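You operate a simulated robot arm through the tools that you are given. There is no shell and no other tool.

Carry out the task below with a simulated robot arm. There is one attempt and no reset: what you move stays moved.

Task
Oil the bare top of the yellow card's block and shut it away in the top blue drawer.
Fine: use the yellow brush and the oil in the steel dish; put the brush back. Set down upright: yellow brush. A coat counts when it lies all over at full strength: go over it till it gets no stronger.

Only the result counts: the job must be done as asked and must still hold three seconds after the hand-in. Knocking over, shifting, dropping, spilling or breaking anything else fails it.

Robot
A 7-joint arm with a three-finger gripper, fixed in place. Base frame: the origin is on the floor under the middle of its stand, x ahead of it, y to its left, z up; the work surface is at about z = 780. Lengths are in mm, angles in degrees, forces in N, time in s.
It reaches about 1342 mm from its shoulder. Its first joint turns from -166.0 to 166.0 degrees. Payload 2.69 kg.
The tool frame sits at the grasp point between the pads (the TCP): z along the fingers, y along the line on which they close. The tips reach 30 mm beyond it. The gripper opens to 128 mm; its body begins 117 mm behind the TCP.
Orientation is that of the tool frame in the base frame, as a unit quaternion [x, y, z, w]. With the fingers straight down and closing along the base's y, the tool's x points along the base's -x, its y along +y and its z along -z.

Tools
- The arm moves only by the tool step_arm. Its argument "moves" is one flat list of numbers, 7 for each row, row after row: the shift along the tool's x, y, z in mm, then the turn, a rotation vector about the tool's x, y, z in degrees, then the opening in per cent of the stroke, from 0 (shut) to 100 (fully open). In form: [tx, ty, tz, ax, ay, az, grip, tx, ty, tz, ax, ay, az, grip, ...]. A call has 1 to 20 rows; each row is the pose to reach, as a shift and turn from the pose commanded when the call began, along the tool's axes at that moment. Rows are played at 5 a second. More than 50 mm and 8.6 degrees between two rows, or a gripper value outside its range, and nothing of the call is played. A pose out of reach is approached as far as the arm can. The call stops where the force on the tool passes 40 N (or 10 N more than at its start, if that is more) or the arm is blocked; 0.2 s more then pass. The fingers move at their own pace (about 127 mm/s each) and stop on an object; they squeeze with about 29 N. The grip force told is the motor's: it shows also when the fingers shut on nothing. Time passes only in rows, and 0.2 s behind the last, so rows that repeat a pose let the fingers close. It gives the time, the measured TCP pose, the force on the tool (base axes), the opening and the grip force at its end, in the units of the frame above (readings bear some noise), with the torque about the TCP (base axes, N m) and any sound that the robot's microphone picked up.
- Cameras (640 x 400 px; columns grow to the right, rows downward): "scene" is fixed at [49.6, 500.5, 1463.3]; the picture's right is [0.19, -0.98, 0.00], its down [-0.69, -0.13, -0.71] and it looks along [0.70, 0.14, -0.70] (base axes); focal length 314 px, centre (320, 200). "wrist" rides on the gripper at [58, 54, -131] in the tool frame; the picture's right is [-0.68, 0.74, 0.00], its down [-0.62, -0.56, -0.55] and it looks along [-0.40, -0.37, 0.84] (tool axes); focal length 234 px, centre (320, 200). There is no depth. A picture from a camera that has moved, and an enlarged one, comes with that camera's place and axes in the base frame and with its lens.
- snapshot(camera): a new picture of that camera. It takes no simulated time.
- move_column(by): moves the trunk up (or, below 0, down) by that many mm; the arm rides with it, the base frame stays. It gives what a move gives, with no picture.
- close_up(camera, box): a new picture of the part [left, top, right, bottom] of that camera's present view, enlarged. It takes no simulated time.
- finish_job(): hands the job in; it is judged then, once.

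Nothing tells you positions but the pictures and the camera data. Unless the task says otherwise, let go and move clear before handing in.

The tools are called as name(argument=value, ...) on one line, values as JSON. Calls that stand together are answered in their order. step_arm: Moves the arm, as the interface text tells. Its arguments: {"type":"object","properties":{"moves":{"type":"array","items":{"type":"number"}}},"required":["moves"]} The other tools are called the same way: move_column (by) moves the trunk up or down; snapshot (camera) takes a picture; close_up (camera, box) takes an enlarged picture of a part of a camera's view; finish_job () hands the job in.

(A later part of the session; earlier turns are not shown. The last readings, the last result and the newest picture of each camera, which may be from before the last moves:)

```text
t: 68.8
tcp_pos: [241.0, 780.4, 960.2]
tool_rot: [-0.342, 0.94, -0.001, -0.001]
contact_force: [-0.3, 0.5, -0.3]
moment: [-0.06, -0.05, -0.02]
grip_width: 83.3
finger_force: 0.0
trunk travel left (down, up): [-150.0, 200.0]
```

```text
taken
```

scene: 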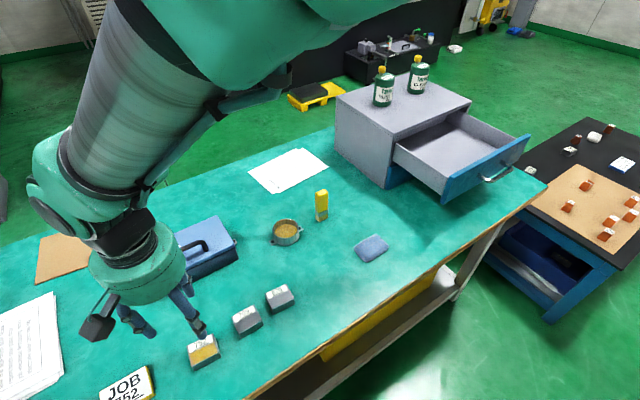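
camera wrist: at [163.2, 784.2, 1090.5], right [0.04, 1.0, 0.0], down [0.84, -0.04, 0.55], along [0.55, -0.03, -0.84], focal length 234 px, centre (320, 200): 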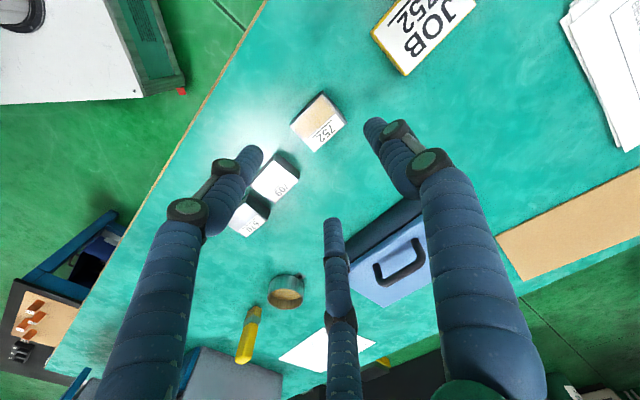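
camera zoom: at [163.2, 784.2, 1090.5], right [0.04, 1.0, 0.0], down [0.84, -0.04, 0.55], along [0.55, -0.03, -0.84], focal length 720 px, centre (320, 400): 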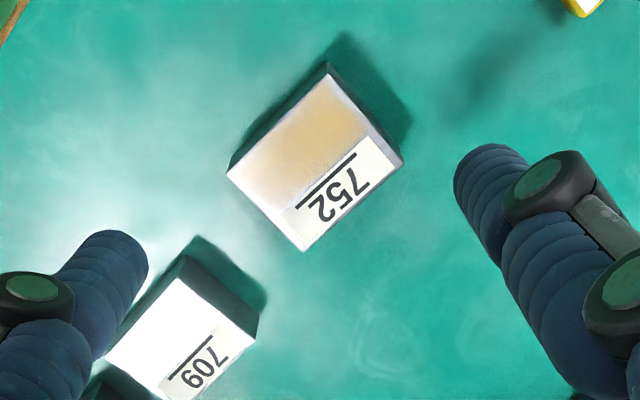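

I'll zoom in on the block here: both for alignment and to double-check the coat from this different angle.

close_up(camera="wrist", box=[285, 85, 355, 155])

close_up(camera="scene", box=[180, 325, 230, 375])

```text
5.71 times, centred on (320, 120) of wrist
camera zoom: at [163.2, 784.2, 1090.5], right [0.04, 1.0, 0.0], down [0.84, -0.04, 0.55], along [0.55, -0.03, -0.84], focal length 1338 px, centre (320, 657)
```

zoom: 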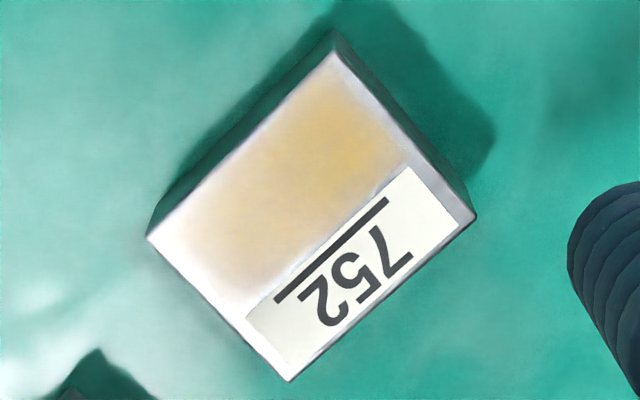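

```text
8.00 times, centred on (205, 350) of scene
camera zoom: at [49.6, 500.5, 1463.3], right [0.19, -0.98, 0.0], down [-0.69, -0.13, -0.71], along [0.7, 0.14, -0.7], focal length 2511 px, centre (1240, -1000)
```

zoom: 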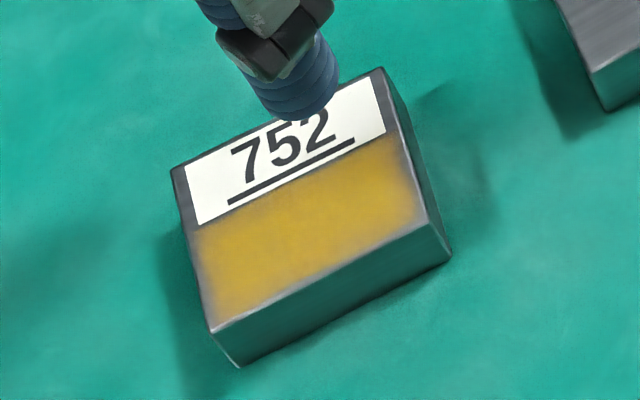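

Glare is confusing this view, and the end toward block 709 may be a little thinner. I'll shift sideways to see the coat without glare before deciding.

step_arm(moves=[-36, -4, 0, 0, 0, 0, 65, -71.7, -7.9, 0, 0, 0, 0, 65, -71.7, -7.9, 0, 0, 0, 0, 65])

snapshot(camera="wrist")

close_up(camera="wrist", box=[250, 30, 330, 100])

```text
t: 69.6
tcp_pos: [304.6, 820.0, 959.3]
tool_rot: [-0.342, 0.94, 0.0, 0.0]
contact_force: [0.2, -0.1, -0.4]
moment: [-0.02, 0.06, 0.0]
grip_width: 83.2
finger_force: 0.0
trunk travel left (down, up): [-150.0, 200.0]
```

```text
taken
camera wrist: at [225.5, 823.8, 1090.5], right [0.05, 1.0, 0.0], down [0.84, -0.04, 0.55], along [0.55, -0.03, -0.84], focal length 234 px, centre (320, 200)
```

wrist: 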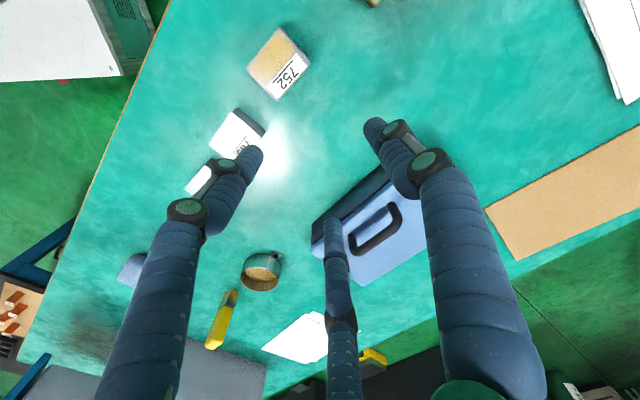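

```text
5.71 times, centred on (290, 65) of wrist
camera zoom: at [225.5, 823.8, 1090.5], right [0.05, 1.0, 0.0], down [0.84, -0.04, 0.55], along [0.55, -0.03, -0.84], focal length 1338 px, centre (491, 971)
```

zoom: 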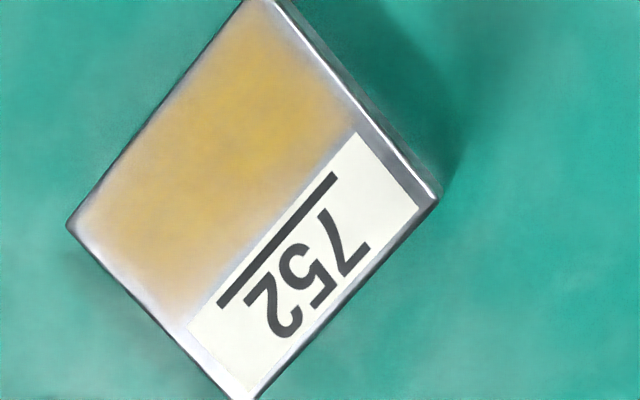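

I'll zoom the fixed camera tightly on the strip's two ends to compare their strength with the middle.

close_up(camera="scene", box=[184, 334, 218, 368])

close_up(camera="scene", box=[200, 334, 224, 358])

close_up(camera="wrist", box=[240, 20, 320, 105])

```text
11.76 times, centred on (201, 351) of scene
camera zoom: at [49.6, 500.5, 1463.3], right [0.19, -0.98, 0.0], down [-0.69, -0.13, -0.71], along [0.7, 0.14, -0.7], focal length 3692 px, centre (1720, -1576)
```

zoom: 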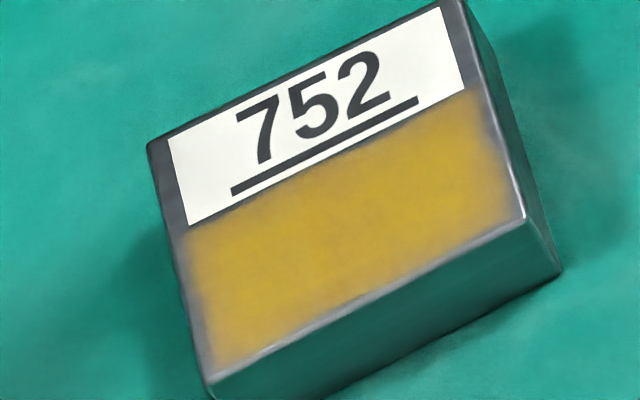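

```text
16.00 times, centred on (212, 346) of scene
camera zoom: at [49.6, 500.5, 1463.3], right [0.19, -0.98, 0.0], down [-0.69, -0.13, -0.71], along [0.7, 0.14, -0.7], focal length 5022 px, centre (2048, -2136)
```

zoom: 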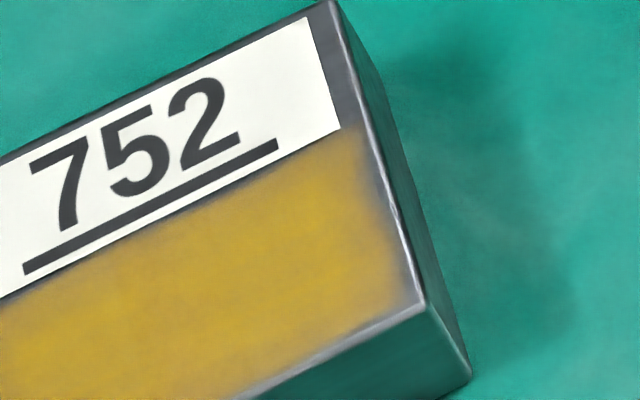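

```text
4.71 times, centred on (280, 62) of wrist
camera zoom: at [225.5, 823.8, 1090.5], right [0.05, 1.0, 0.0], down [0.84, -0.04, 0.55], along [0.55, -0.03, -0.84], focal length 1102 px, centre (508, 847)
```

zoom: 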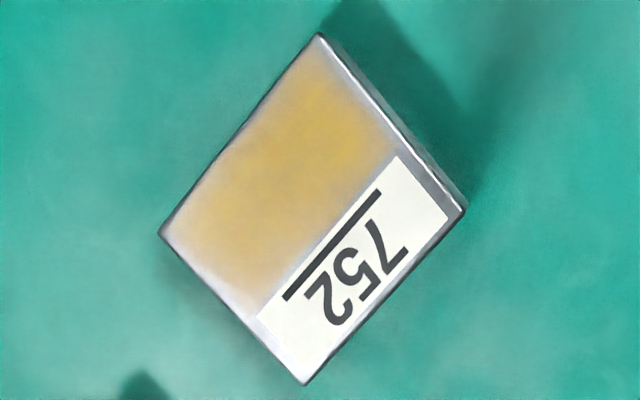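

The coat is a clean, uniform rectangle right up to its borders, unchanged over the last two sets, so it's done. Now I'll lower the open hand around block 752.

step_arm(moves=[37, 5, 0, 0, 0, 0, 65, 74.8, 9.4, 0, 0, 0, 0, 65, 74.8, 9.4, 40, 0, 0, 0, 65, 74.8, 9.4, 80, 0, 0, 0, 65, 74.8, 9.4, 80, 0, 0, 0, 65])

close_up(camera="wrist", box=[220, 60, 420, 270])

close_up(camera="scene", box=[130, 260, 270, 390])

```text
t: 70.8
tcp_pos: [239.9, 780.1, 879.3]
tool_rot: [-0.34, 0.94, 0.0, 0.0]
contact_force: [1.2, 1.0, 0.0]
moment: [-0.08, 0.02, -0.01]
grip_width: 83.2
finger_force: 0.0
trunk travel left (down, up): [-150.0, 200.0]
```

```text
1.90 times, centred on (320, 165) of wrist
camera zoom: at [161.2, 783.0, 1010.3], right [0.05, 1.0, 0.0], down [0.84, -0.04, 0.55], along [0.55, -0.03, -0.84], focal length 446 px, centre (320, 267)
```

zoom: 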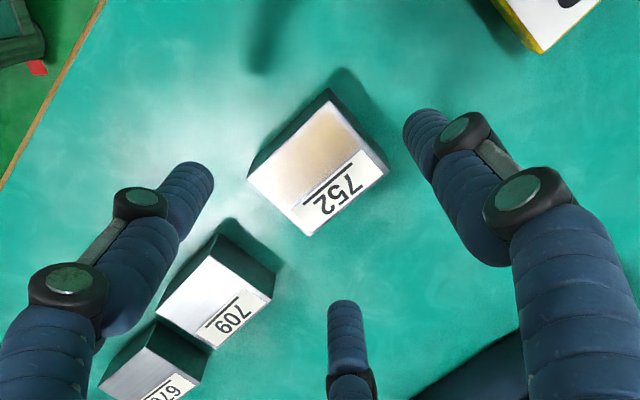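

```text
3.08 times, centred on (200, 325) of scene
camera zoom: at [49.6, 500.5, 1463.3], right [0.19, -0.98, 0.0], down [-0.69, -0.13, -0.71], along [0.7, 0.14, -0.7], focal length 966 px, centre (689, -185)
```

zoom: 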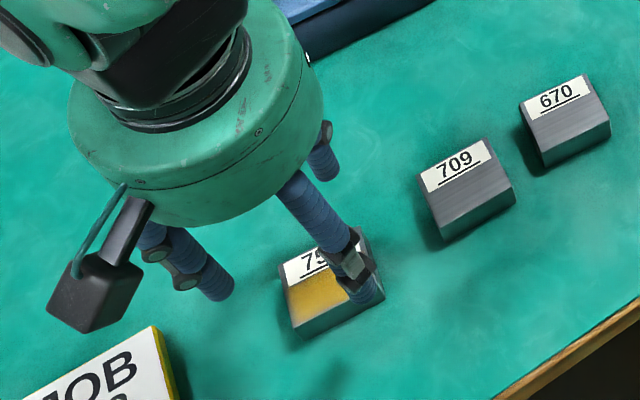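

Clearances look good on all sides. Lowering the rest of the way, with tips just above the table.

step_arm(moves=[0, 0, 25, 0, 0, 0, 65, 0, 0, 45, 0, 0, 0, 65, 0, 0, 57, 0, 0, 0, 65, 0, 0, 63, 0, 0, 0, 65, 0, 0, 63, 0, 0, 0, 65])

close_up(camera="wrist", box=[220, 60, 420, 270])

close_up(camera="scene", box=[130, 260, 270, 390])

```text
t: 72.0
tcp_pos: [239.1, 779.0, 817.5]
tool_rot: [-0.341, 0.94, 0.0, -0.001]
contact_force: [-0.2, 0.2, 0.4]
moment: [0.0, -0.03, 0.01]
grip_width: 83.3
finger_force: 0.2
trunk travel left (down, up): [-150.0, 200.0]
```

```text
1.90 times, centred on (320, 165) of wrist
camera zoom: at [160.9, 782.7, 948.3], right [0.05, 1.0, 0.0], down [0.84, -0.04, 0.55], along [0.55, -0.03, -0.84], focal length 446 px, centre (320, 267)
```

zoom: 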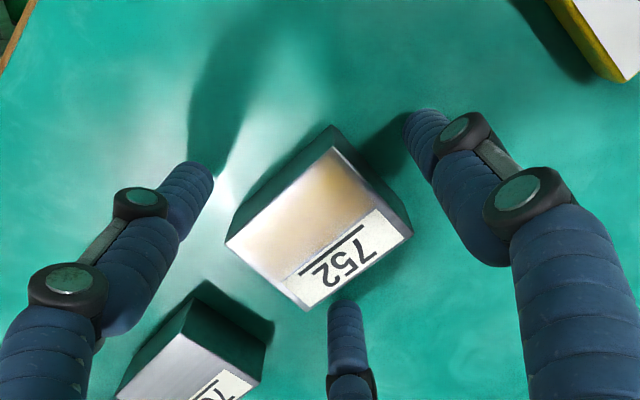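

```text
3.08 times, centred on (200, 325) of scene
camera zoom: at [49.6, 500.5, 1463.3], right [0.19, -0.98, 0.0], down [-0.69, -0.13, -0.71], along [0.7, 0.14, -0.7], focal length 966 px, centre (689, -185)
```

zoom: 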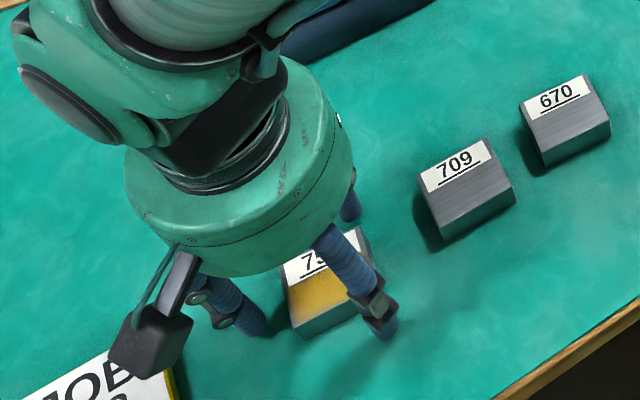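

The block sits centrally between the three fingers. Closing gently on its sides.

step_arm(moves=[0, 0, 2, 0, 0, 0, 58, 0, 0, 2, 0, 0, 0, 52, 0, 0, 2, 0, 0, 0, 48, 0, 0, 2, 0, 0, 0, 45, 0, 0, 2, 0, 0, 0, 43, 0, 0, 2, 0, 0, 0, 41, 0, 0, 2, 0, 0, 0, 38, 0, 0, 2, 0, 0, 0, 30, 0, 0, 2, 0, 0, 0, 15, 0, 0, 2, 0, 0, 0, 0, 0, 0, 2, 0, 0, 0, 0])

close_up(camera="wrist", box=[220, 60, 420, 270])

close_up(camera="scene", box=[130, 260, 270, 390])

```text
t: 74.4
tcp_pos: [239.2, 778.5, 814.2]
tool_rot: [-0.341, 0.94, 0.0, 0.0]
contact_force: [3.3, -0.2, 3.5]
moment: [0.08, 0.02, -0.03]
grip_width: 53.0
finger_force: 29.0
trunk travel left (down, up): [-150.0, 200.0]
```

```text
1.90 times, centred on (320, 165) of wrist
camera zoom: at [160.9, 782.6, 946.7], right [0.05, 1.0, 0.0], down [0.84, -0.04, 0.55], along [0.55, -0.03, -0.84], focal length 446 px, centre (320, 267)
```

zoom: 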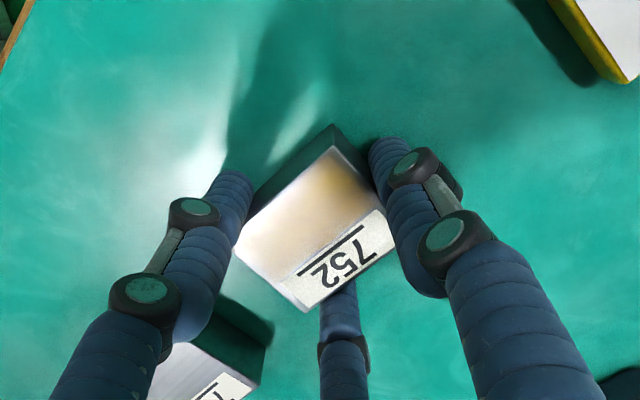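

```text
3.08 times, centred on (200, 325) of scene
camera zoom: at [49.6, 500.5, 1463.3], right [0.19, -0.98, 0.0], down [-0.69, -0.13, -0.71], along [0.7, 0.14, -0.7], focal length 966 px, centre (689, -185)
```

zoom: 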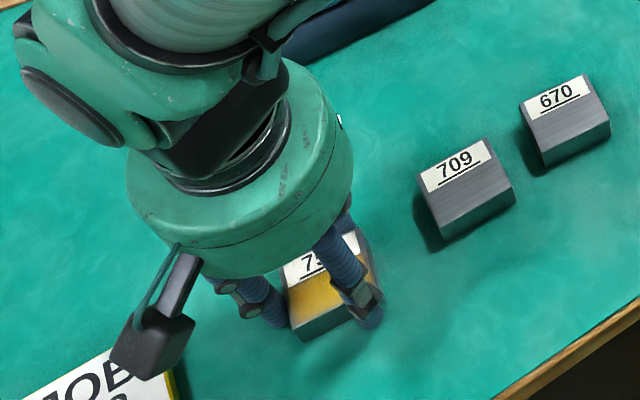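

The block is gripped (53 mm, 29 N). Lifting a little to check the hold.

step_arm(moves=[0, 0, -5, 0, 0, 0, 0, 0, 0, -15, 0, 0, 0, 0, 0, 0, -30, 0, 0, 0, 0, 0, 0, -30, 0, 0, 0, 0])

close_up(camera="wrist", box=[220, 60, 420, 270])

close_up(camera="scene", box=[130, 260, 270, 390])

```text
t: 75.4
tcp_pos: [238.6, 778.6, 844.2]
tool_rot: [-0.341, 0.94, 0.0, 0.0]
contact_force: [0.6, 0.6, -4.9]
moment: [0.03, -0.02, -0.02]
grip_width: 53.0
finger_force: 28.8
trunk travel left (down, up): [-150.0, 200.0]
```

```text
1.90 times, centred on (320, 165) of wrist
camera zoom: at [160.5, 782.5, 976.2], right [0.05, 1.0, 0.0], down [0.84, -0.04, 0.55], along [0.55, -0.03, -0.84], focal length 446 px, centre (320, 267)
```

zoom: 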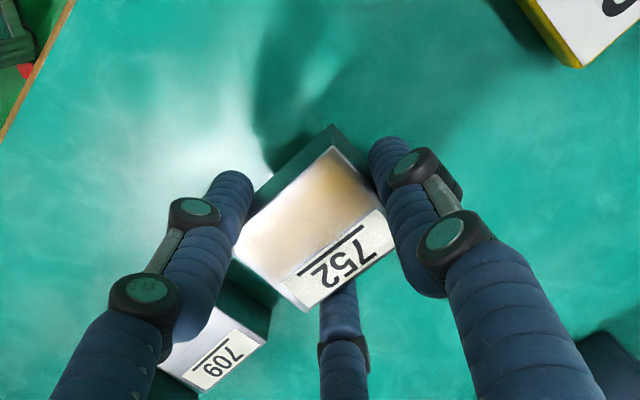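

```text
3.08 times, centred on (200, 325) of scene
camera zoom: at [49.6, 500.5, 1463.3], right [0.19, -0.98, 0.0], down [-0.69, -0.13, -0.71], along [0.7, 0.14, -0.7], focal length 966 px, centre (689, -185)
```

zoom: 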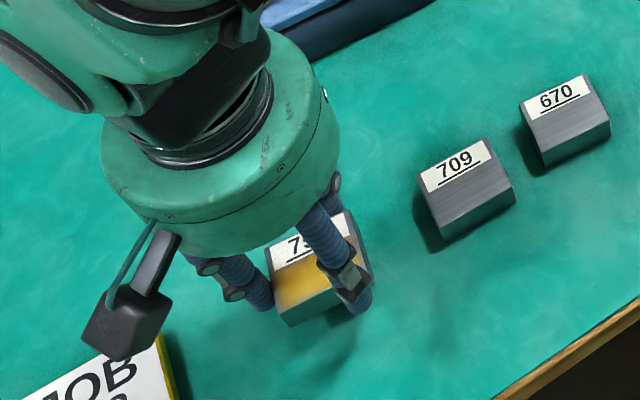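

The hold is firm and level (about 5 N weight). Lifting high and carrying it toward the drawer, first half of the way.

step_arm(moves=[0, 0, -30, 0, 0, 0, 0, 0, 0, -70, 0, 0, 0, 0, 0, 0, -110, 0, 0, 0, 0, 0, 0, -150, 0, 0, 0, 0, 0, 0, -190, 0, 0, 0, 0, 0, 0, -230, 0, 0, 0, 0, 0, 0, -265, 0, 0, 0, 0, 0, 0, -285, 0, 0, 0, 0, -7.2, -40.3, -285, 0, 0, 3.2, 0, -14.4, -80.5, -285, 0, 0, 6.4, 0, -21.6, -120.8, -285, 0, 0, 9.6, 0, -28.8, -161, -285, 0, 0, 12.8, 0, -36, -201.3, -285, 0, 0, 16, 0, -43.2, -241.6, -285, 0, 0, 19.2, 0, -50.4, -281.8, -285, 0, 0, 22.4, 0, -57.6, -322.1, -285, 0, 0, 25.6, 0, -64.8, -362.3, -285, 0, 0, 28.8, 0, -72, -402.6, -285, 0, 0, 32, 0, -72, -402.6, -285, 0, 0, 32, 0])

snapshot(camera="wrist")

snapshot(camera="scene")

```text
t: 79.4
tcp_pos: [554.7, 515.1, 1128.8]
tool_rot: [-0.069, 0.998, 0.0, 0.001]
contact_force: [0.4, -0.4, -5.2]
moment: [0.05, 0.05, -0.02]
grip_width: 52.9
finger_force: 29.2
trunk travel left (down, up): [-150.0, 200.0]
```

```text
taken
camera wrist: at [489.7, 561.0, 1260.1], right [0.57, 0.82, 0.0], down [0.69, -0.48, 0.55], along [0.45, -0.31, -0.84], focal length 234 px, centre (320, 200)
```

wrist: 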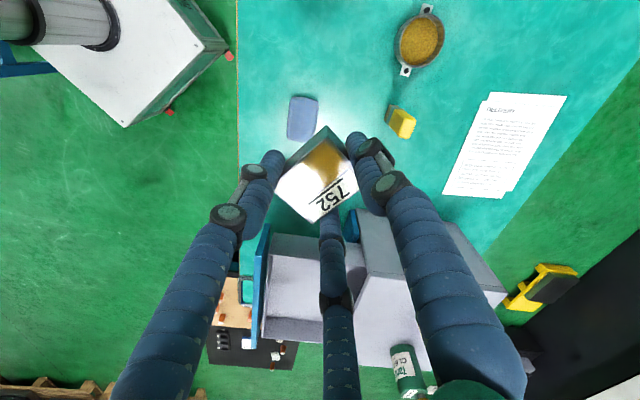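

```text
taken
```

scene: 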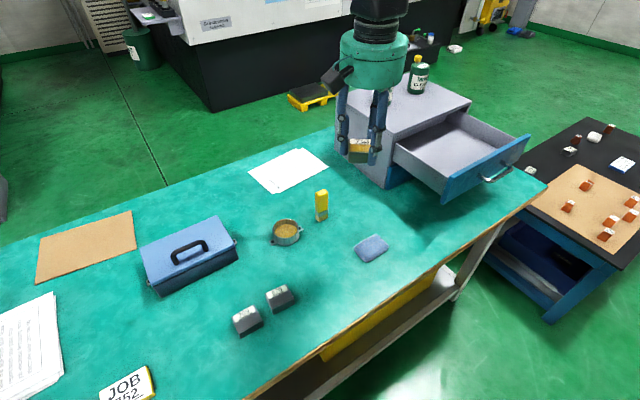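

Halfway, block held steadily. Continuing to above the drawer.

step_arm(moves=[-27.4, -30.2, 0, 0, 0, 3.2, 0, -54.9, -60.4, 0, 0, 0, 6.4, 0, -82.3, -90.5, 0, 0, 0, 9.6, 0, -109.7, -120.7, 0, 0, 0, 12.8, 0, -137.2, -150.9, 0, 0, 0, 16, 0, -164.6, -181.1, 0, 0, 0, 19.2, 0, -192, -211.3, 0, 0, 0, 22.4, 0, -219.4, -241.4, 0, 0, 0, 25.6, 0, -246.9, -271.6, 0, 0, 0, 28.8, 0, -274.3, -301.8, 0, 0, 0, 32, 0, -274.3, -301.8, 0, 0, 0, 32, 0])

snapshot(camera="wrist")

snapshot(camera="scene")

close_up(camera="scene", box=[360, 0, 560, 210])

```text
t: 81.8
tcp_pos: [868.2, 255.7, 1128.0]
tool_rot: [0.209, 0.978, 0.0, -0.001]
contact_force: [0.6, -0.7, -5.5]
moment: [0.03, 0.07, 0.0]
grip_width: 53.0
finger_force: 29.0
trunk travel left (down, up): [-150.0, 200.0]
```

```text
taken
camera wrist: at [837.5, 328.0, 1260.0], right [0.92, 0.4, 0.0], down [0.33, -0.77, 0.55], along [0.22, -0.5, -0.84], focal length 234 px, centre (320, 200)
```

wrist: 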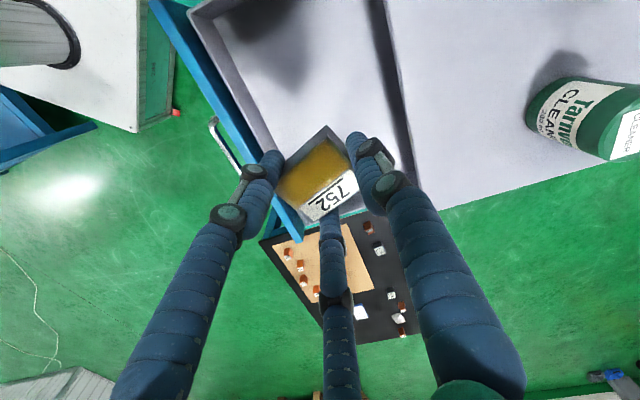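

```text
taken
```

scene: 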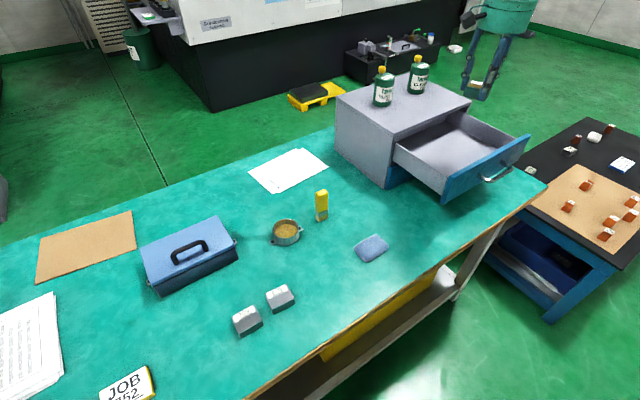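

```text
1.90 times, centred on (460, 105) of scene
camera zoom: at [49.6, 500.5, 1463.3], right [0.19, -0.98, 0.0], down [-0.69, -0.13, -0.71], along [0.7, 0.14, -0.7], focal length 598 px, centre (53, 381)
```

zoom: 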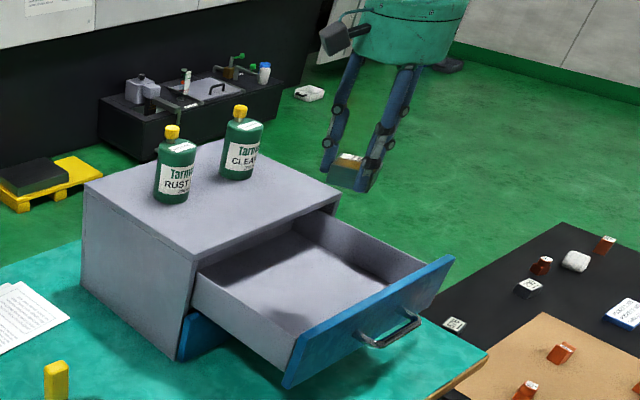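

The block hangs over the middle of the open drawer, about 90 mm from both the front panel and the cabinet. Lowering in stages.

step_arm(moves=[0, 0, 40, 0, 0, 0, 0, 0, 0, 80, 0, 0, 0, 0, 0, 0, 120, 0, 0, 0, 0, 0, 0, 150, 0, 0, 0, 0, 0, 0, 150, 0, 0, 0, 0])

snapshot(camera="wrist")

close_up(camera="scene", box=[370, 50, 550, 210])

```text
t: 83.0
tcp_pos: [867.3, 254.8, 980.1]
tool_rot: [0.209, 0.978, 0.0, 0.001]
contact_force: [-0.4, -0.4, -4.7]
moment: [0.01, 0.04, 0.03]
grip_width: 53.0
finger_force: 28.8
trunk travel left (down, up): [-150.0, 200.0]
```

```text
taken
camera wrist: at [837.0, 328.1, 1111.2], right [0.92, 0.4, 0.0], down [0.33, -0.77, 0.55], along [0.22, -0.5, -0.84], focal length 234 px, centre (320, 200)
```

wrist: 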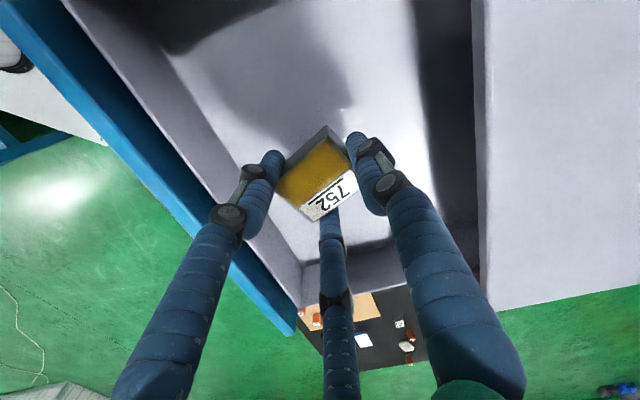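

```text
2.50 times, centred on (460, 130) of scene
camera zoom: at [49.6, 500.5, 1463.3], right [0.19, -0.98, 0.0], down [-0.69, -0.13, -0.71], along [0.7, 0.14, -0.7], focal length 785 px, centre (-30, 375)
```

zoom: 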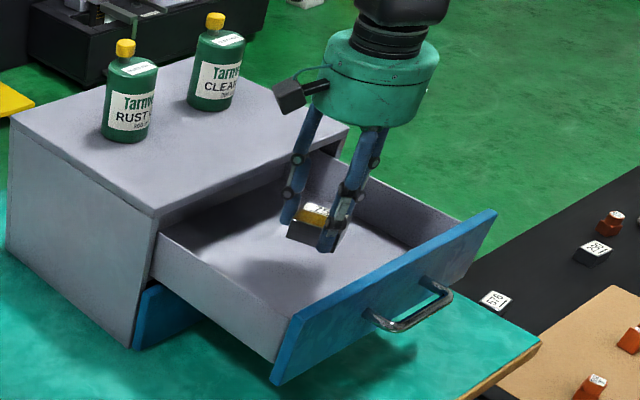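

Well centred in the drawer. Continuing down slowly, watching for the drawer floor.

step_arm(moves=[0, 0, 15, 0, 0, 0, 0, 0, 0, 28, 0, 0, 0, 0, 0, 0, 36, 0, 0, 0, 0, 0, 0, 40, 0, 0, 0, 0, 0, 0, 40, 0, 0, 0, 0])

snapshot(camera="wrist")

close_up(camera="scene", box=[370, 50, 550, 210])

```text
t: 84.2
tcp_pos: [866.6, 255.2, 939.0]
tool_rot: [0.208, 0.978, 0.0, 0.0]
contact_force: [0.6, -0.3, -4.1]
moment: [0.0, -0.02, 0.01]
grip_width: 53.0
finger_force: 29.0
trunk travel left (down, up): [-150.0, 200.0]
```

```text
taken
camera wrist: at [836.6, 328.1, 1070.8], right [0.92, 0.4, 0.0], down [0.33, -0.77, 0.55], along [0.22, -0.5, -0.84], focal length 234 px, centre (320, 200)
```

wrist: 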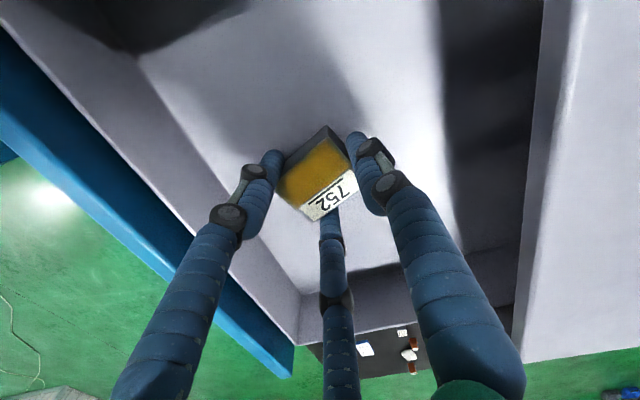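

```text
2.50 times, centred on (460, 130) of scene
camera zoom: at [49.6, 500.5, 1463.3], right [0.19, -0.98, 0.0], down [-0.69, -0.13, -0.71], along [0.7, 0.14, -0.7], focal length 785 px, centre (-30, 375)
```

zoom: 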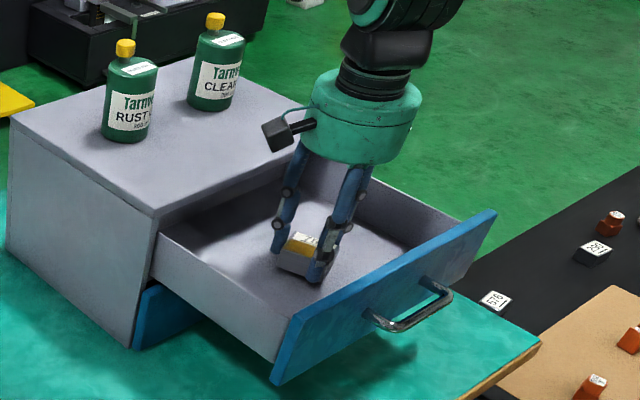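

Close to the floor now; going down in small steps to feel it.

step_arm(moves=[0, 0, 2, 0, 0, 0, 0, 0, 0, 4, 0, 0, 0, 0, 0, 0, 5, 0, 0, 0, 0, 0, 0, 5, 0, 0, 0, 0])

step_arm(moves=[0, 0, 1, 0, 0, 0, 0, 0, 0, 2, 0, 0, 0, 0, 0, 0, 3, 0, 0, 0, 0, 0, 0, 3, 0, 0, 0, 0])

```text
t: 85.2
tcp_pos: [866.7, 254.7, 934.1]
tool_rot: [0.208, 0.978, 0.0, 0.0]
contact_force: [-0.4, -0.3, -5.5]
moment: [0.0, 0.0, 0.01]
grip_width: 53.0
finger_force: 28.9
trunk travel left (down, up): [-150.0, 200.0]
```

```text
t: 86.2
tcp_pos: [866.6, 255.2, 931.5]
tool_rot: [0.21, 0.978, 0.001, 0.0]
contact_force: [-0.1, -1.0, -5.0]
moment: [-0.01, -0.01, -0.02]
grip_width: 53.4
finger_force: 29.4
trunk travel left (down, up): [-150.0, 200.0]
```

step_arm(moves=[0, 0, 1, 0, 0, 0, 0, 0, 0, 2, 0, 0, 0, 0, 0, 0, 3, 0, 0, 0, 0, 0, 0, 3, 0, 0, 0, 0])

close_up(camera="scene", box=[420, 90, 500, 170])

```text
t: 87.2
tcp_pos: [866.9, 255.1, 930.7]
tool_rot: [0.208, 0.978, 0.0, 0.001]
contact_force: [-0.2, 1.0, 15.1]
moment: [-0.18, 0.29, -0.03]
grip_width: 52.8
finger_force: 29.2
trunk travel left (down, up): [-150.0, 200.0]
```

```text
5.00 times, centred on (460, 130) of scene
camera zoom: at [49.6, 500.5, 1463.3], right [0.19, -0.98, 0.0], down [-0.69, -0.13, -0.71], along [0.7, 0.14, -0.7], focal length 1569 px, centre (-380, 550)
```

zoom: 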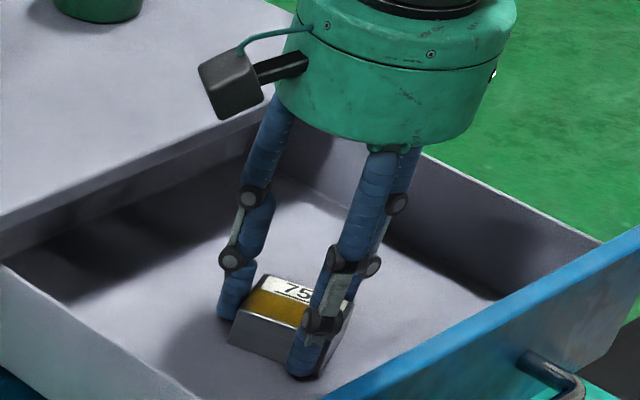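

The block has touched the drawer floor. I'll ease up a millimetre and open the fingers slowly.

step_arm(moves=[0, 0, -1.2, 0, 0, 0, 0, 0, 0, -1.2, 0, 0, 0, 38, 0, 0, -1.2, 0, 0, 0, 42, 0, 0, -1.2, 0, 0, 0, 44, 0, 0, -1.2, 0, 0, 0, 47, 0, 0, -1.2, 0, 0, 0, 52, 0, 0, -1.2, 0, 0, 0, 58, 0, 0, -1.2, 0, 0, 0, 65, 0, 0, -1.2, 0, 0, 0, 65])

snapshot(camera="wrist")

close_up(camera="scene", box=[400, 70, 540, 200])

```text
t: 89.2
tcp_pos: [867.0, 254.3, 931.0]
tool_rot: [0.209, 0.978, 0.0, 0.001]
contact_force: [-0.1, 0.0, 1.0]
moment: [-0.01, 0.0, 0.02]
grip_width: 83.3
finger_force: 0.0
trunk travel left (down, up): [-150.0, 200.0]
```

```text
taken
camera wrist: at [836.0, 328.3, 1061.7], right [0.92, 0.4, 0.0], down [0.33, -0.77, 0.55], along [0.22, -0.5, -0.84], focal length 234 px, centre (320, 200)
```

wrist: 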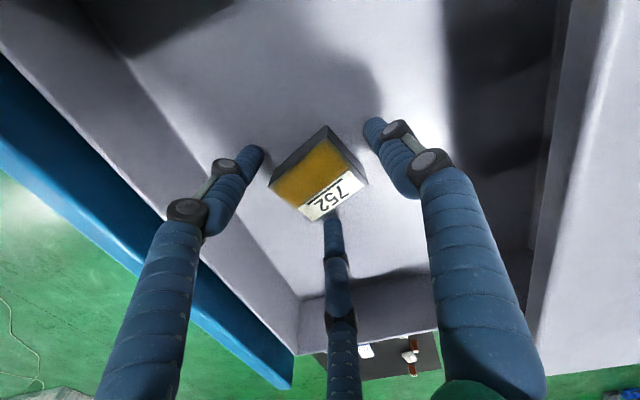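

```text
3.08 times, centred on (470, 135) of scene
camera zoom: at [49.6, 500.5, 1463.3], right [0.19, -0.98, 0.0], down [-0.69, -0.13, -0.71], along [0.7, 0.14, -0.7], focal length 966 px, centre (-142, 400)
```

zoom: 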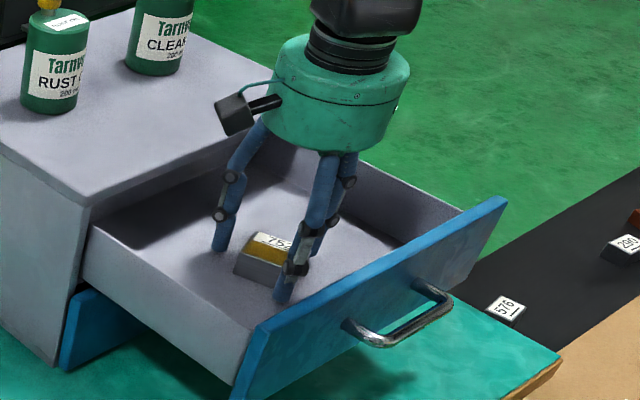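

The block rests in the drawer, released, with its coat intact. Raising straight out.

step_arm(moves=[0, 0, -15, 0, 0, 0, 65, 0, 0, -50, 0, 0, 0, 65, 0, 0, -90, 0, 0, 0, 65, 0, 0, -130, 0, 0, 0, 65, 0, 0, -165, 0, 0, 0, 65, 0, 0, -199, 0, 0, 0, 65, 0, 0, -199, 0, 0, 0, 65])

snapshot(camera="wrist")

close_up(camera="scene", box=[370, 80, 550, 210])

```text
t: 90.8
tcp_pos: [865.3, 256.2, 1127.9]
tool_rot: [0.208, 0.978, 0.001, 0.0]
contact_force: [-0.5, -0.2, -0.1]
moment: [-0.02, -0.05, 0.0]
grip_width: 83.2
finger_force: 0.0
trunk travel left (down, up): [-150.0, 200.0]
```

```text
taken
camera wrist: at [834.6, 328.9, 1260.5], right [0.92, 0.4, 0.0], down [0.33, -0.77, 0.55], along [0.22, -0.5, -0.84], focal length 234 px, centre (320, 200)
```

wrist: 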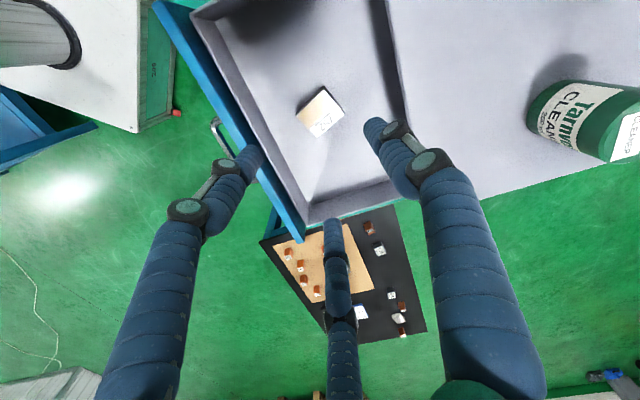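

```text
3.08 times, centred on (460, 145) of scene
camera zoom: at [49.6, 500.5, 1463.3], right [0.19, -0.98, 0.0], down [-0.69, -0.13, -0.71], along [0.7, 0.14, -0.7], focal length 966 px, centre (-111, 369)
```

zoom: 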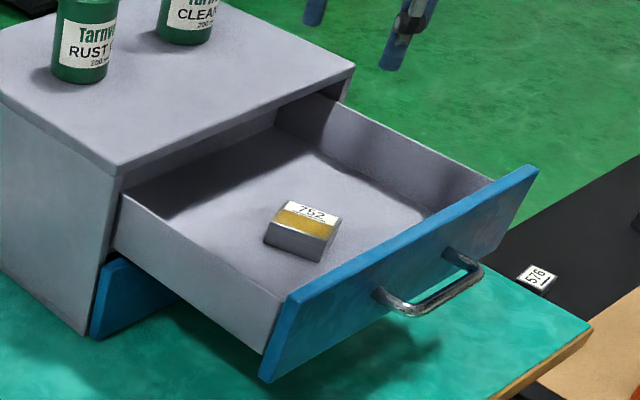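

Now I'll close the fingers and go around to in front of the drawer handle, staying high.

step_arm(moves=[14.1, -38.9, 0, 0, 0, 4.1, 40, 28.1, -77.8, 0, 0, 0, 8.2, 20, 42.2, -116.8, 0, 0, 0, 12.2, 5, 56.2, -155.7, 0, 0, 0, 16.3, 0, 70.3, -194.6, 0, 0, 0, 20.4, 0, 70.3, -194.6, 0, 0, 0, 20.4, 0])

snapshot(camera="wrist")

snapshot(camera="scene")

```text
t: 92.2
tcp_pos: [721.7, 106.1, 1128.8]
tool_rot: [0.378, 0.926, 0.001, 0.0]
contact_force: [0.2, -0.8, 1.0]
moment: [0.05, -0.05, 0.02]
grip_width: 2.2
finger_force: 28.7
trunk travel left (down, up): [-150.0, 200.0]
```

```text
taken
camera wrist: at [718.6, 185.3, 1260.5], right [1.0, 0.05, 0.0], down [0.04, -0.84, 0.55], along [0.03, -0.55, -0.84], focal length 234 px, centre (320, 200)
```

wrist: 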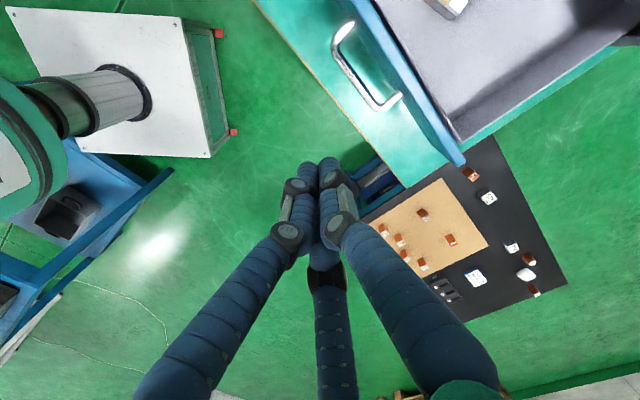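

```text
taken
```

scene: 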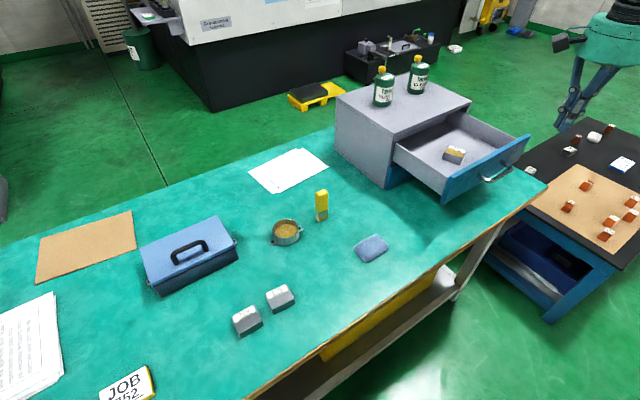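

The hand is about 69 mm in front of the handle, exactly on its centre line. Descending to handle height.

step_arm(moves=[0, 0, 45, 0, 0, 0, 0, 0, 0, 90, 0, 0, 0, 0, 0, 0, 135, 0, 0, 0, 0, 0, 0, 170, 0, 0, 0, 0, 0, 0, 194, 0, 0, 0, 0, 0, 0, 194, 0, 0, 0, 0])

snapshot(camera="wrist")

close_up(camera="scene", box=[400, 60, 600, 220])

```text
t: 93.6
tcp_pos: [722.7, 107.2, 935.1]
tool_rot: [0.378, 0.926, 0.0, 0.0]
contact_force: [0.0, 0.4, 0.1]
moment: [0.01, 0.04, -0.02]
grip_width: 2.3
finger_force: 29.4
trunk travel left (down, up): [-150.0, 200.0]
```

```text
taken
camera wrist: at [720.3, 186.4, 1065.6], right [1.0, 0.05, 0.0], down [0.04, -0.83, 0.55], along [0.03, -0.55, -0.84], focal length 234 px, centre (320, 200)
```

wrist: 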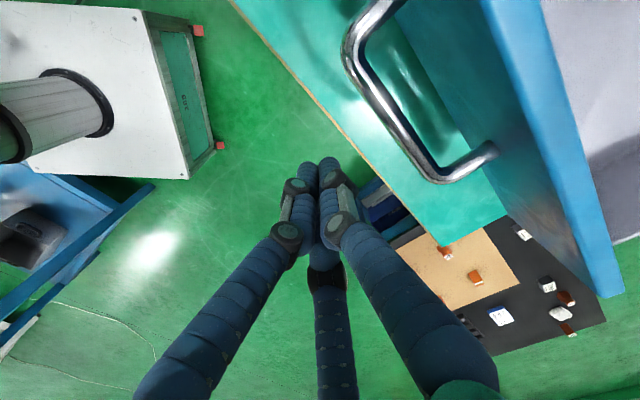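

```text
2.50 times, centred on (500, 140) of scene
camera zoom: at [49.6, 500.5, 1463.3], right [0.19, -0.98, 0.0], down [-0.69, -0.13, -0.71], along [0.7, 0.14, -0.7], focal length 785 px, centre (-130, 350)
```

zoom: 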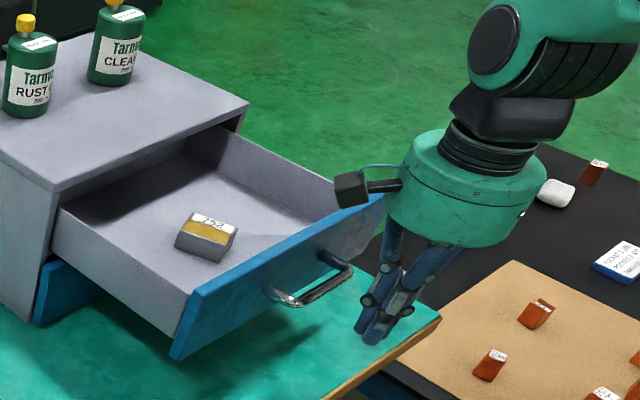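

Fingers are in front of the bar at the right height. Approaching to touch and begin pushing slowly.

step_arm(moves=[0, 15, 0, 0, 0, 0, 0, 0, 30, 0, 0, 0, 0, 0, 0, 38, 0, 0, 0, 0, 0, 0, 43, 0, 0, 0, 0, 0, 0, 48, 0, 0, 0, 0, 0, 0, 53, 0, 0, 0, 0, 0, 0, 58, 0, 0, 0, 0, 0])

close_up(camera="scene", box=[400, 60, 600, 220])

snapshot(camera="wrist")

```text
t: 95.2
tcp_pos: [763.4, 147.7, 935.6]
tool_rot: [0.378, 0.926, -0.001, 0.0]
contact_force: [0.1, -0.3, -0.4]
moment: [0.01, -0.01, -0.01]
grip_width: 2.1
finger_force: 28.9
trunk travel left (down, up): [-150.0, 200.0]
```

```text
2.50 times, centred on (500, 140) of scene
camera zoom: at [49.6, 500.5, 1463.3], right [0.19, -0.98, 0.0], down [-0.69, -0.13, -0.71], along [0.7, 0.14, -0.7], focal length 785 px, centre (-130, 350)
```

zoom: 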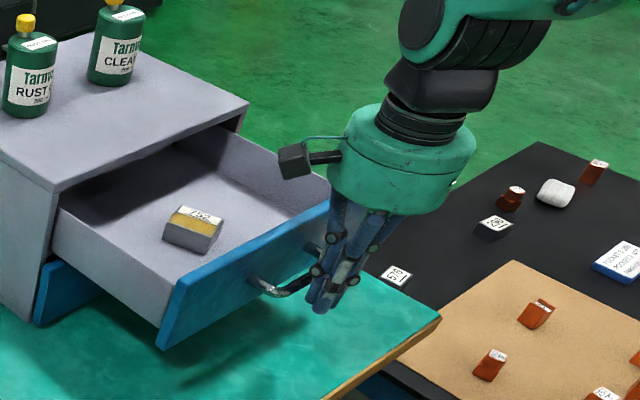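

```text
taken
camera wrist: at [760.0, 227.4, 1066.3], right [1.0, 0.05, 0.0], down [0.04, -0.83, 0.55], along [0.03, -0.55, -0.84], focal length 234 px, centre (320, 200)
```

wrist: 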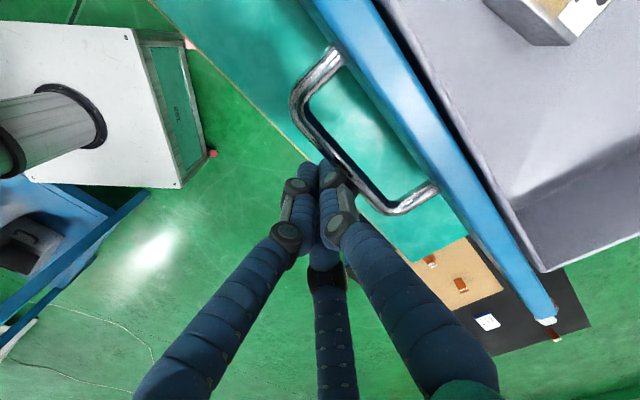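

The drawer is sliding in smoothly with almost no force. Continuing to push steadily.

step_arm(moves=[0, 7, 0, 0, 0, 0, 0, 0, 14, 0, 0, 0, 0, 0, 0, 21, 0, 0, 0, 0, 0, 0, 28, 0, 0, 0, 0, 0, 0, 35, 0, 0, 0, 0, 0, 0, 42, 0, 0, 0, 0, 0, 0, 49, 0, 0, 0, 0, 0, 0, 56, 0, 0, 0, 0, 0, 0, 63, 0, 0, 0, 0, 0, 0, 70, 0, 0, 0, 0, 0, 0, 77, 0, 0, 0, 0, 0, 0, 84, 0, 0, 0, 0, 0, 0, 91, 0, 0, 0, 0, 0, 0, 98, 0, 0, 0, 0, 0, 0, 105, 0, 0, 0, 0, 0, 0, 112, 0, 0, 0, 0, 0, 0, 119, 0, 0, 0, 0, 0, 0, 126, 0, 0, 0, 0, 0])

close_up(camera="scene", box=[370, 40, 570, 210])

snapshot(camera="wrist")

```text
t: 99.0
tcp_pos: [851.9, 238.5, 935.1]
tool_rot: [0.377, 0.926, 0.0, 0.0]
contact_force: [0.3, 0.5, -0.8]
moment: [0.02, 0.03, 0.02]
grip_width: 2.1
finger_force: 28.8
trunk travel left (down, up): [-150.0, 200.0]
```

```text
2.35 times, centred on (470, 125) of scene
camera zoom: at [49.6, 500.5, 1463.3], right [0.19, -0.98, 0.0], down [-0.69, -0.13, -0.71], along [0.7, 0.14, -0.7], focal length 738 px, centre (-33, 376)
```

zoom: 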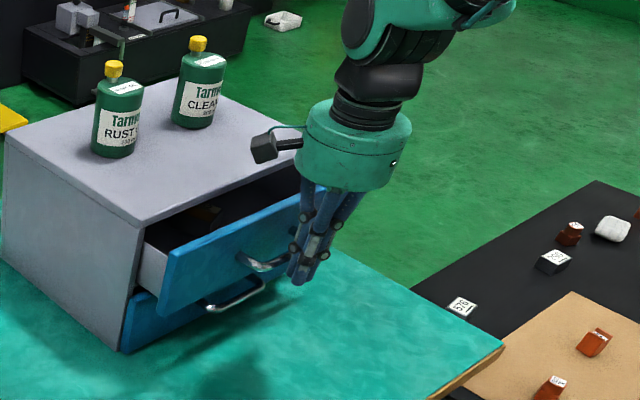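

```text
taken
camera wrist: at [848.4, 317.1, 1066.9], right [1.0, 0.05, 0.0], down [0.04, -0.83, 0.55], along [0.03, -0.55, -0.84], focal length 234 px, centre (320, 200)
```

wrist: 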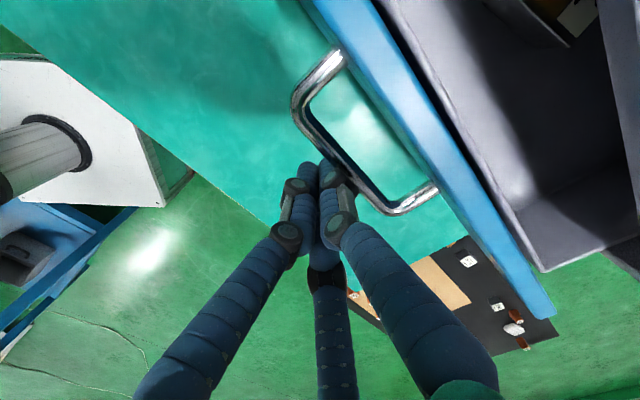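

About 45 mm to go. Continuing more slowly.

step_arm(moves=[0, 6, 0, 0, 0, 0, 0, 0, 12, 0, 0, 0, 0, 0, 0, 18, 0, 0, 0, 0, 0, 0, 23, 0, 0, 0, 0, 0, 0, 28, 0, 0, 0, 0, 0, 0, 32, 0, 0, 0, 0, 0, 0, 35, 0, 0, 0, 0, 0])

close_up(camera="scene", box=[370, 40, 570, 210])

snapshot(camera="wrist")

```text
t: 100.6
tcp_pos: [876.9, 263.5, 934.0]
tool_rot: [0.378, 0.926, 0.001, -0.001]
contact_force: [-0.7, 0.1, 0.7]
moment: [0.03, 0.01, 0.0]
grip_width: 2.2
finger_force: 28.9
trunk travel left (down, up): [-150.0, 200.0]
```

```text
2.35 times, centred on (470, 125) of scene
camera zoom: at [49.6, 500.5, 1463.3], right [0.19, -0.98, 0.0], down [-0.69, -0.13, -0.71], along [0.7, 0.14, -0.7], focal length 738 px, centre (-33, 376)
```

zoom: 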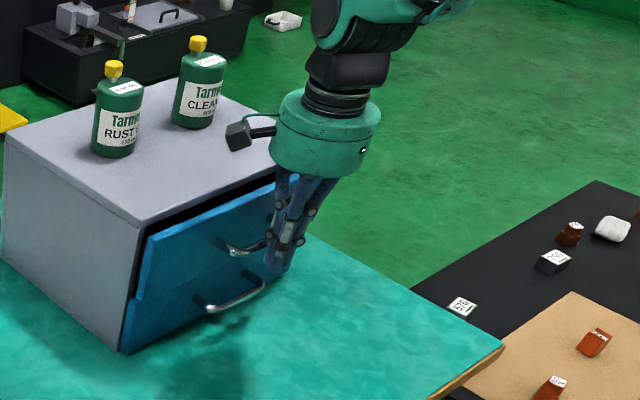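

```text
taken
camera wrist: at [873.0, 342.3, 1066.6], right [1.0, 0.05, 0.0], down [0.04, -0.83, 0.55], along [0.03, -0.55, -0.84], focal length 234 px, centre (320, 200)
```

wrist: 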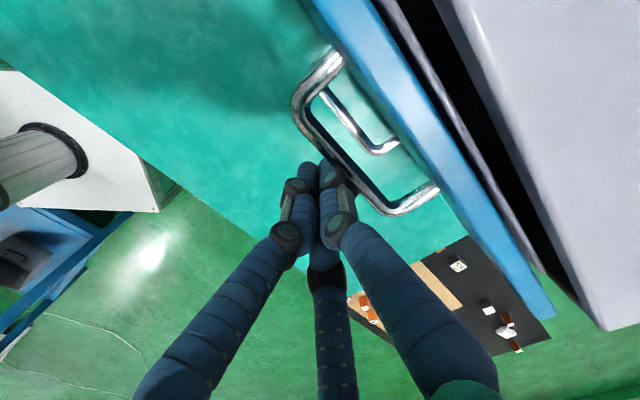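

Nearly shut. Pushing on in small steps, watching the force.

step_arm(moves=[0, 2, 0, 0, 0, 0, 0, 0, 4, 0, 0, 0, 0, 0, 0, 6, 0, 0, 0, 0, 0, 0, 6, 0, 0, 0, 0, 0])

close_up(camera="scene", box=[390, 90, 490, 200])

```text
t: 101.6
tcp_pos: [880.1, 267.0, 935.4]
tool_rot: [0.378, 0.926, 0.0, -0.001]
contact_force: [-1.4, -1.2, 0.6]
moment: [0.0, -0.01, -0.01]
grip_width: 2.0
finger_force: 29.1
trunk travel left (down, up): [-150.0, 200.0]
```

```text
3.64 times, centred on (440, 145) of scene
camera zoom: at [49.6, 500.5, 1463.3], right [0.19, -0.98, 0.0], down [-0.69, -0.13, -0.71], along [0.7, 0.14, -0.7], focal length 1141 px, centre (-116, 400)
```

zoom: 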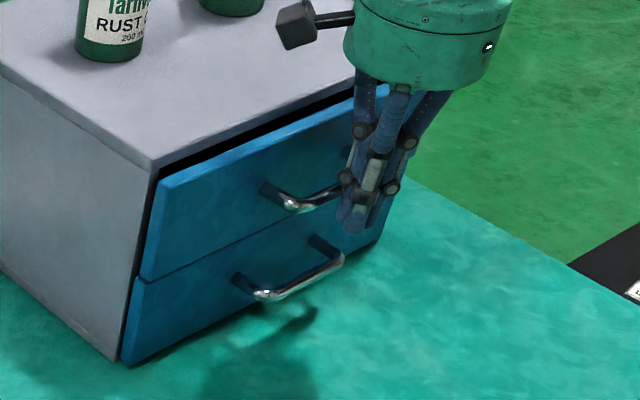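

Still a few millimetres proud compared with the lower drawer; continuing gently.

step_arm(moves=[0, 1.5, 0, 0, 0, 0, 0, 0, 3, 0, 0, 0, 0, 0, 0, 4.5, 0, 0, 0, 0, 0, 0, 6, 0, 0, 0, 0, 0, 0, 6, 0, 0, 0, 0, 0])

close_up(camera="scene", box=[390, 90, 490, 200])

snapshot(camera="wrist")

```text
t: 102.8
tcp_pos: [882.8, 269.9, 934.5]
tool_rot: [0.379, 0.925, -0.001, -0.001]
contact_force: [-10.6, -9.7, 2.8]
moment: [0.02, 0.02, 0.01]
grip_width: 1.9
finger_force: 28.2
trunk travel left (down, up): [-150.0, 200.0]
```

```text
3.64 times, centred on (440, 145) of scene
camera zoom: at [49.6, 500.5, 1463.3], right [0.19, -0.98, 0.0], down [-0.69, -0.13, -0.71], along [0.7, 0.14, -0.7], focal length 1141 px, centre (-116, 400)
```

zoom: 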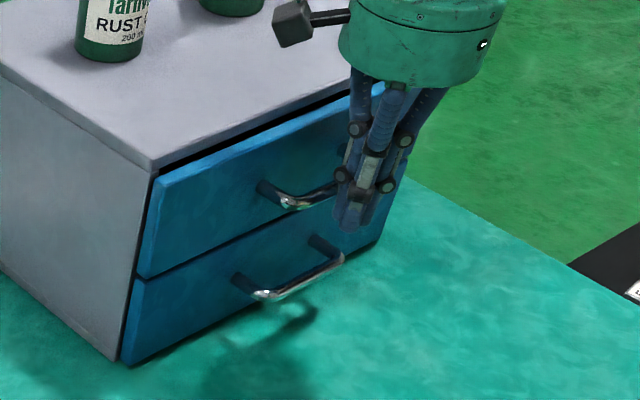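

```text
taken
camera wrist: at [880.3, 349.4, 1066.1], right [1.0, 0.05, 0.0], down [0.04, -0.83, 0.55], along [0.03, -0.55, -0.84], focal length 234 px, centre (320, 200)
```

wrist: 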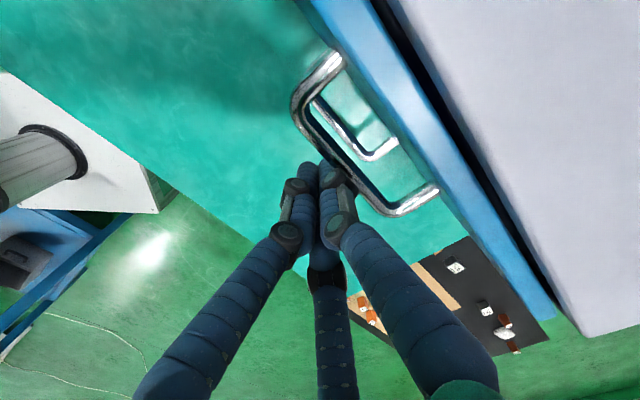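

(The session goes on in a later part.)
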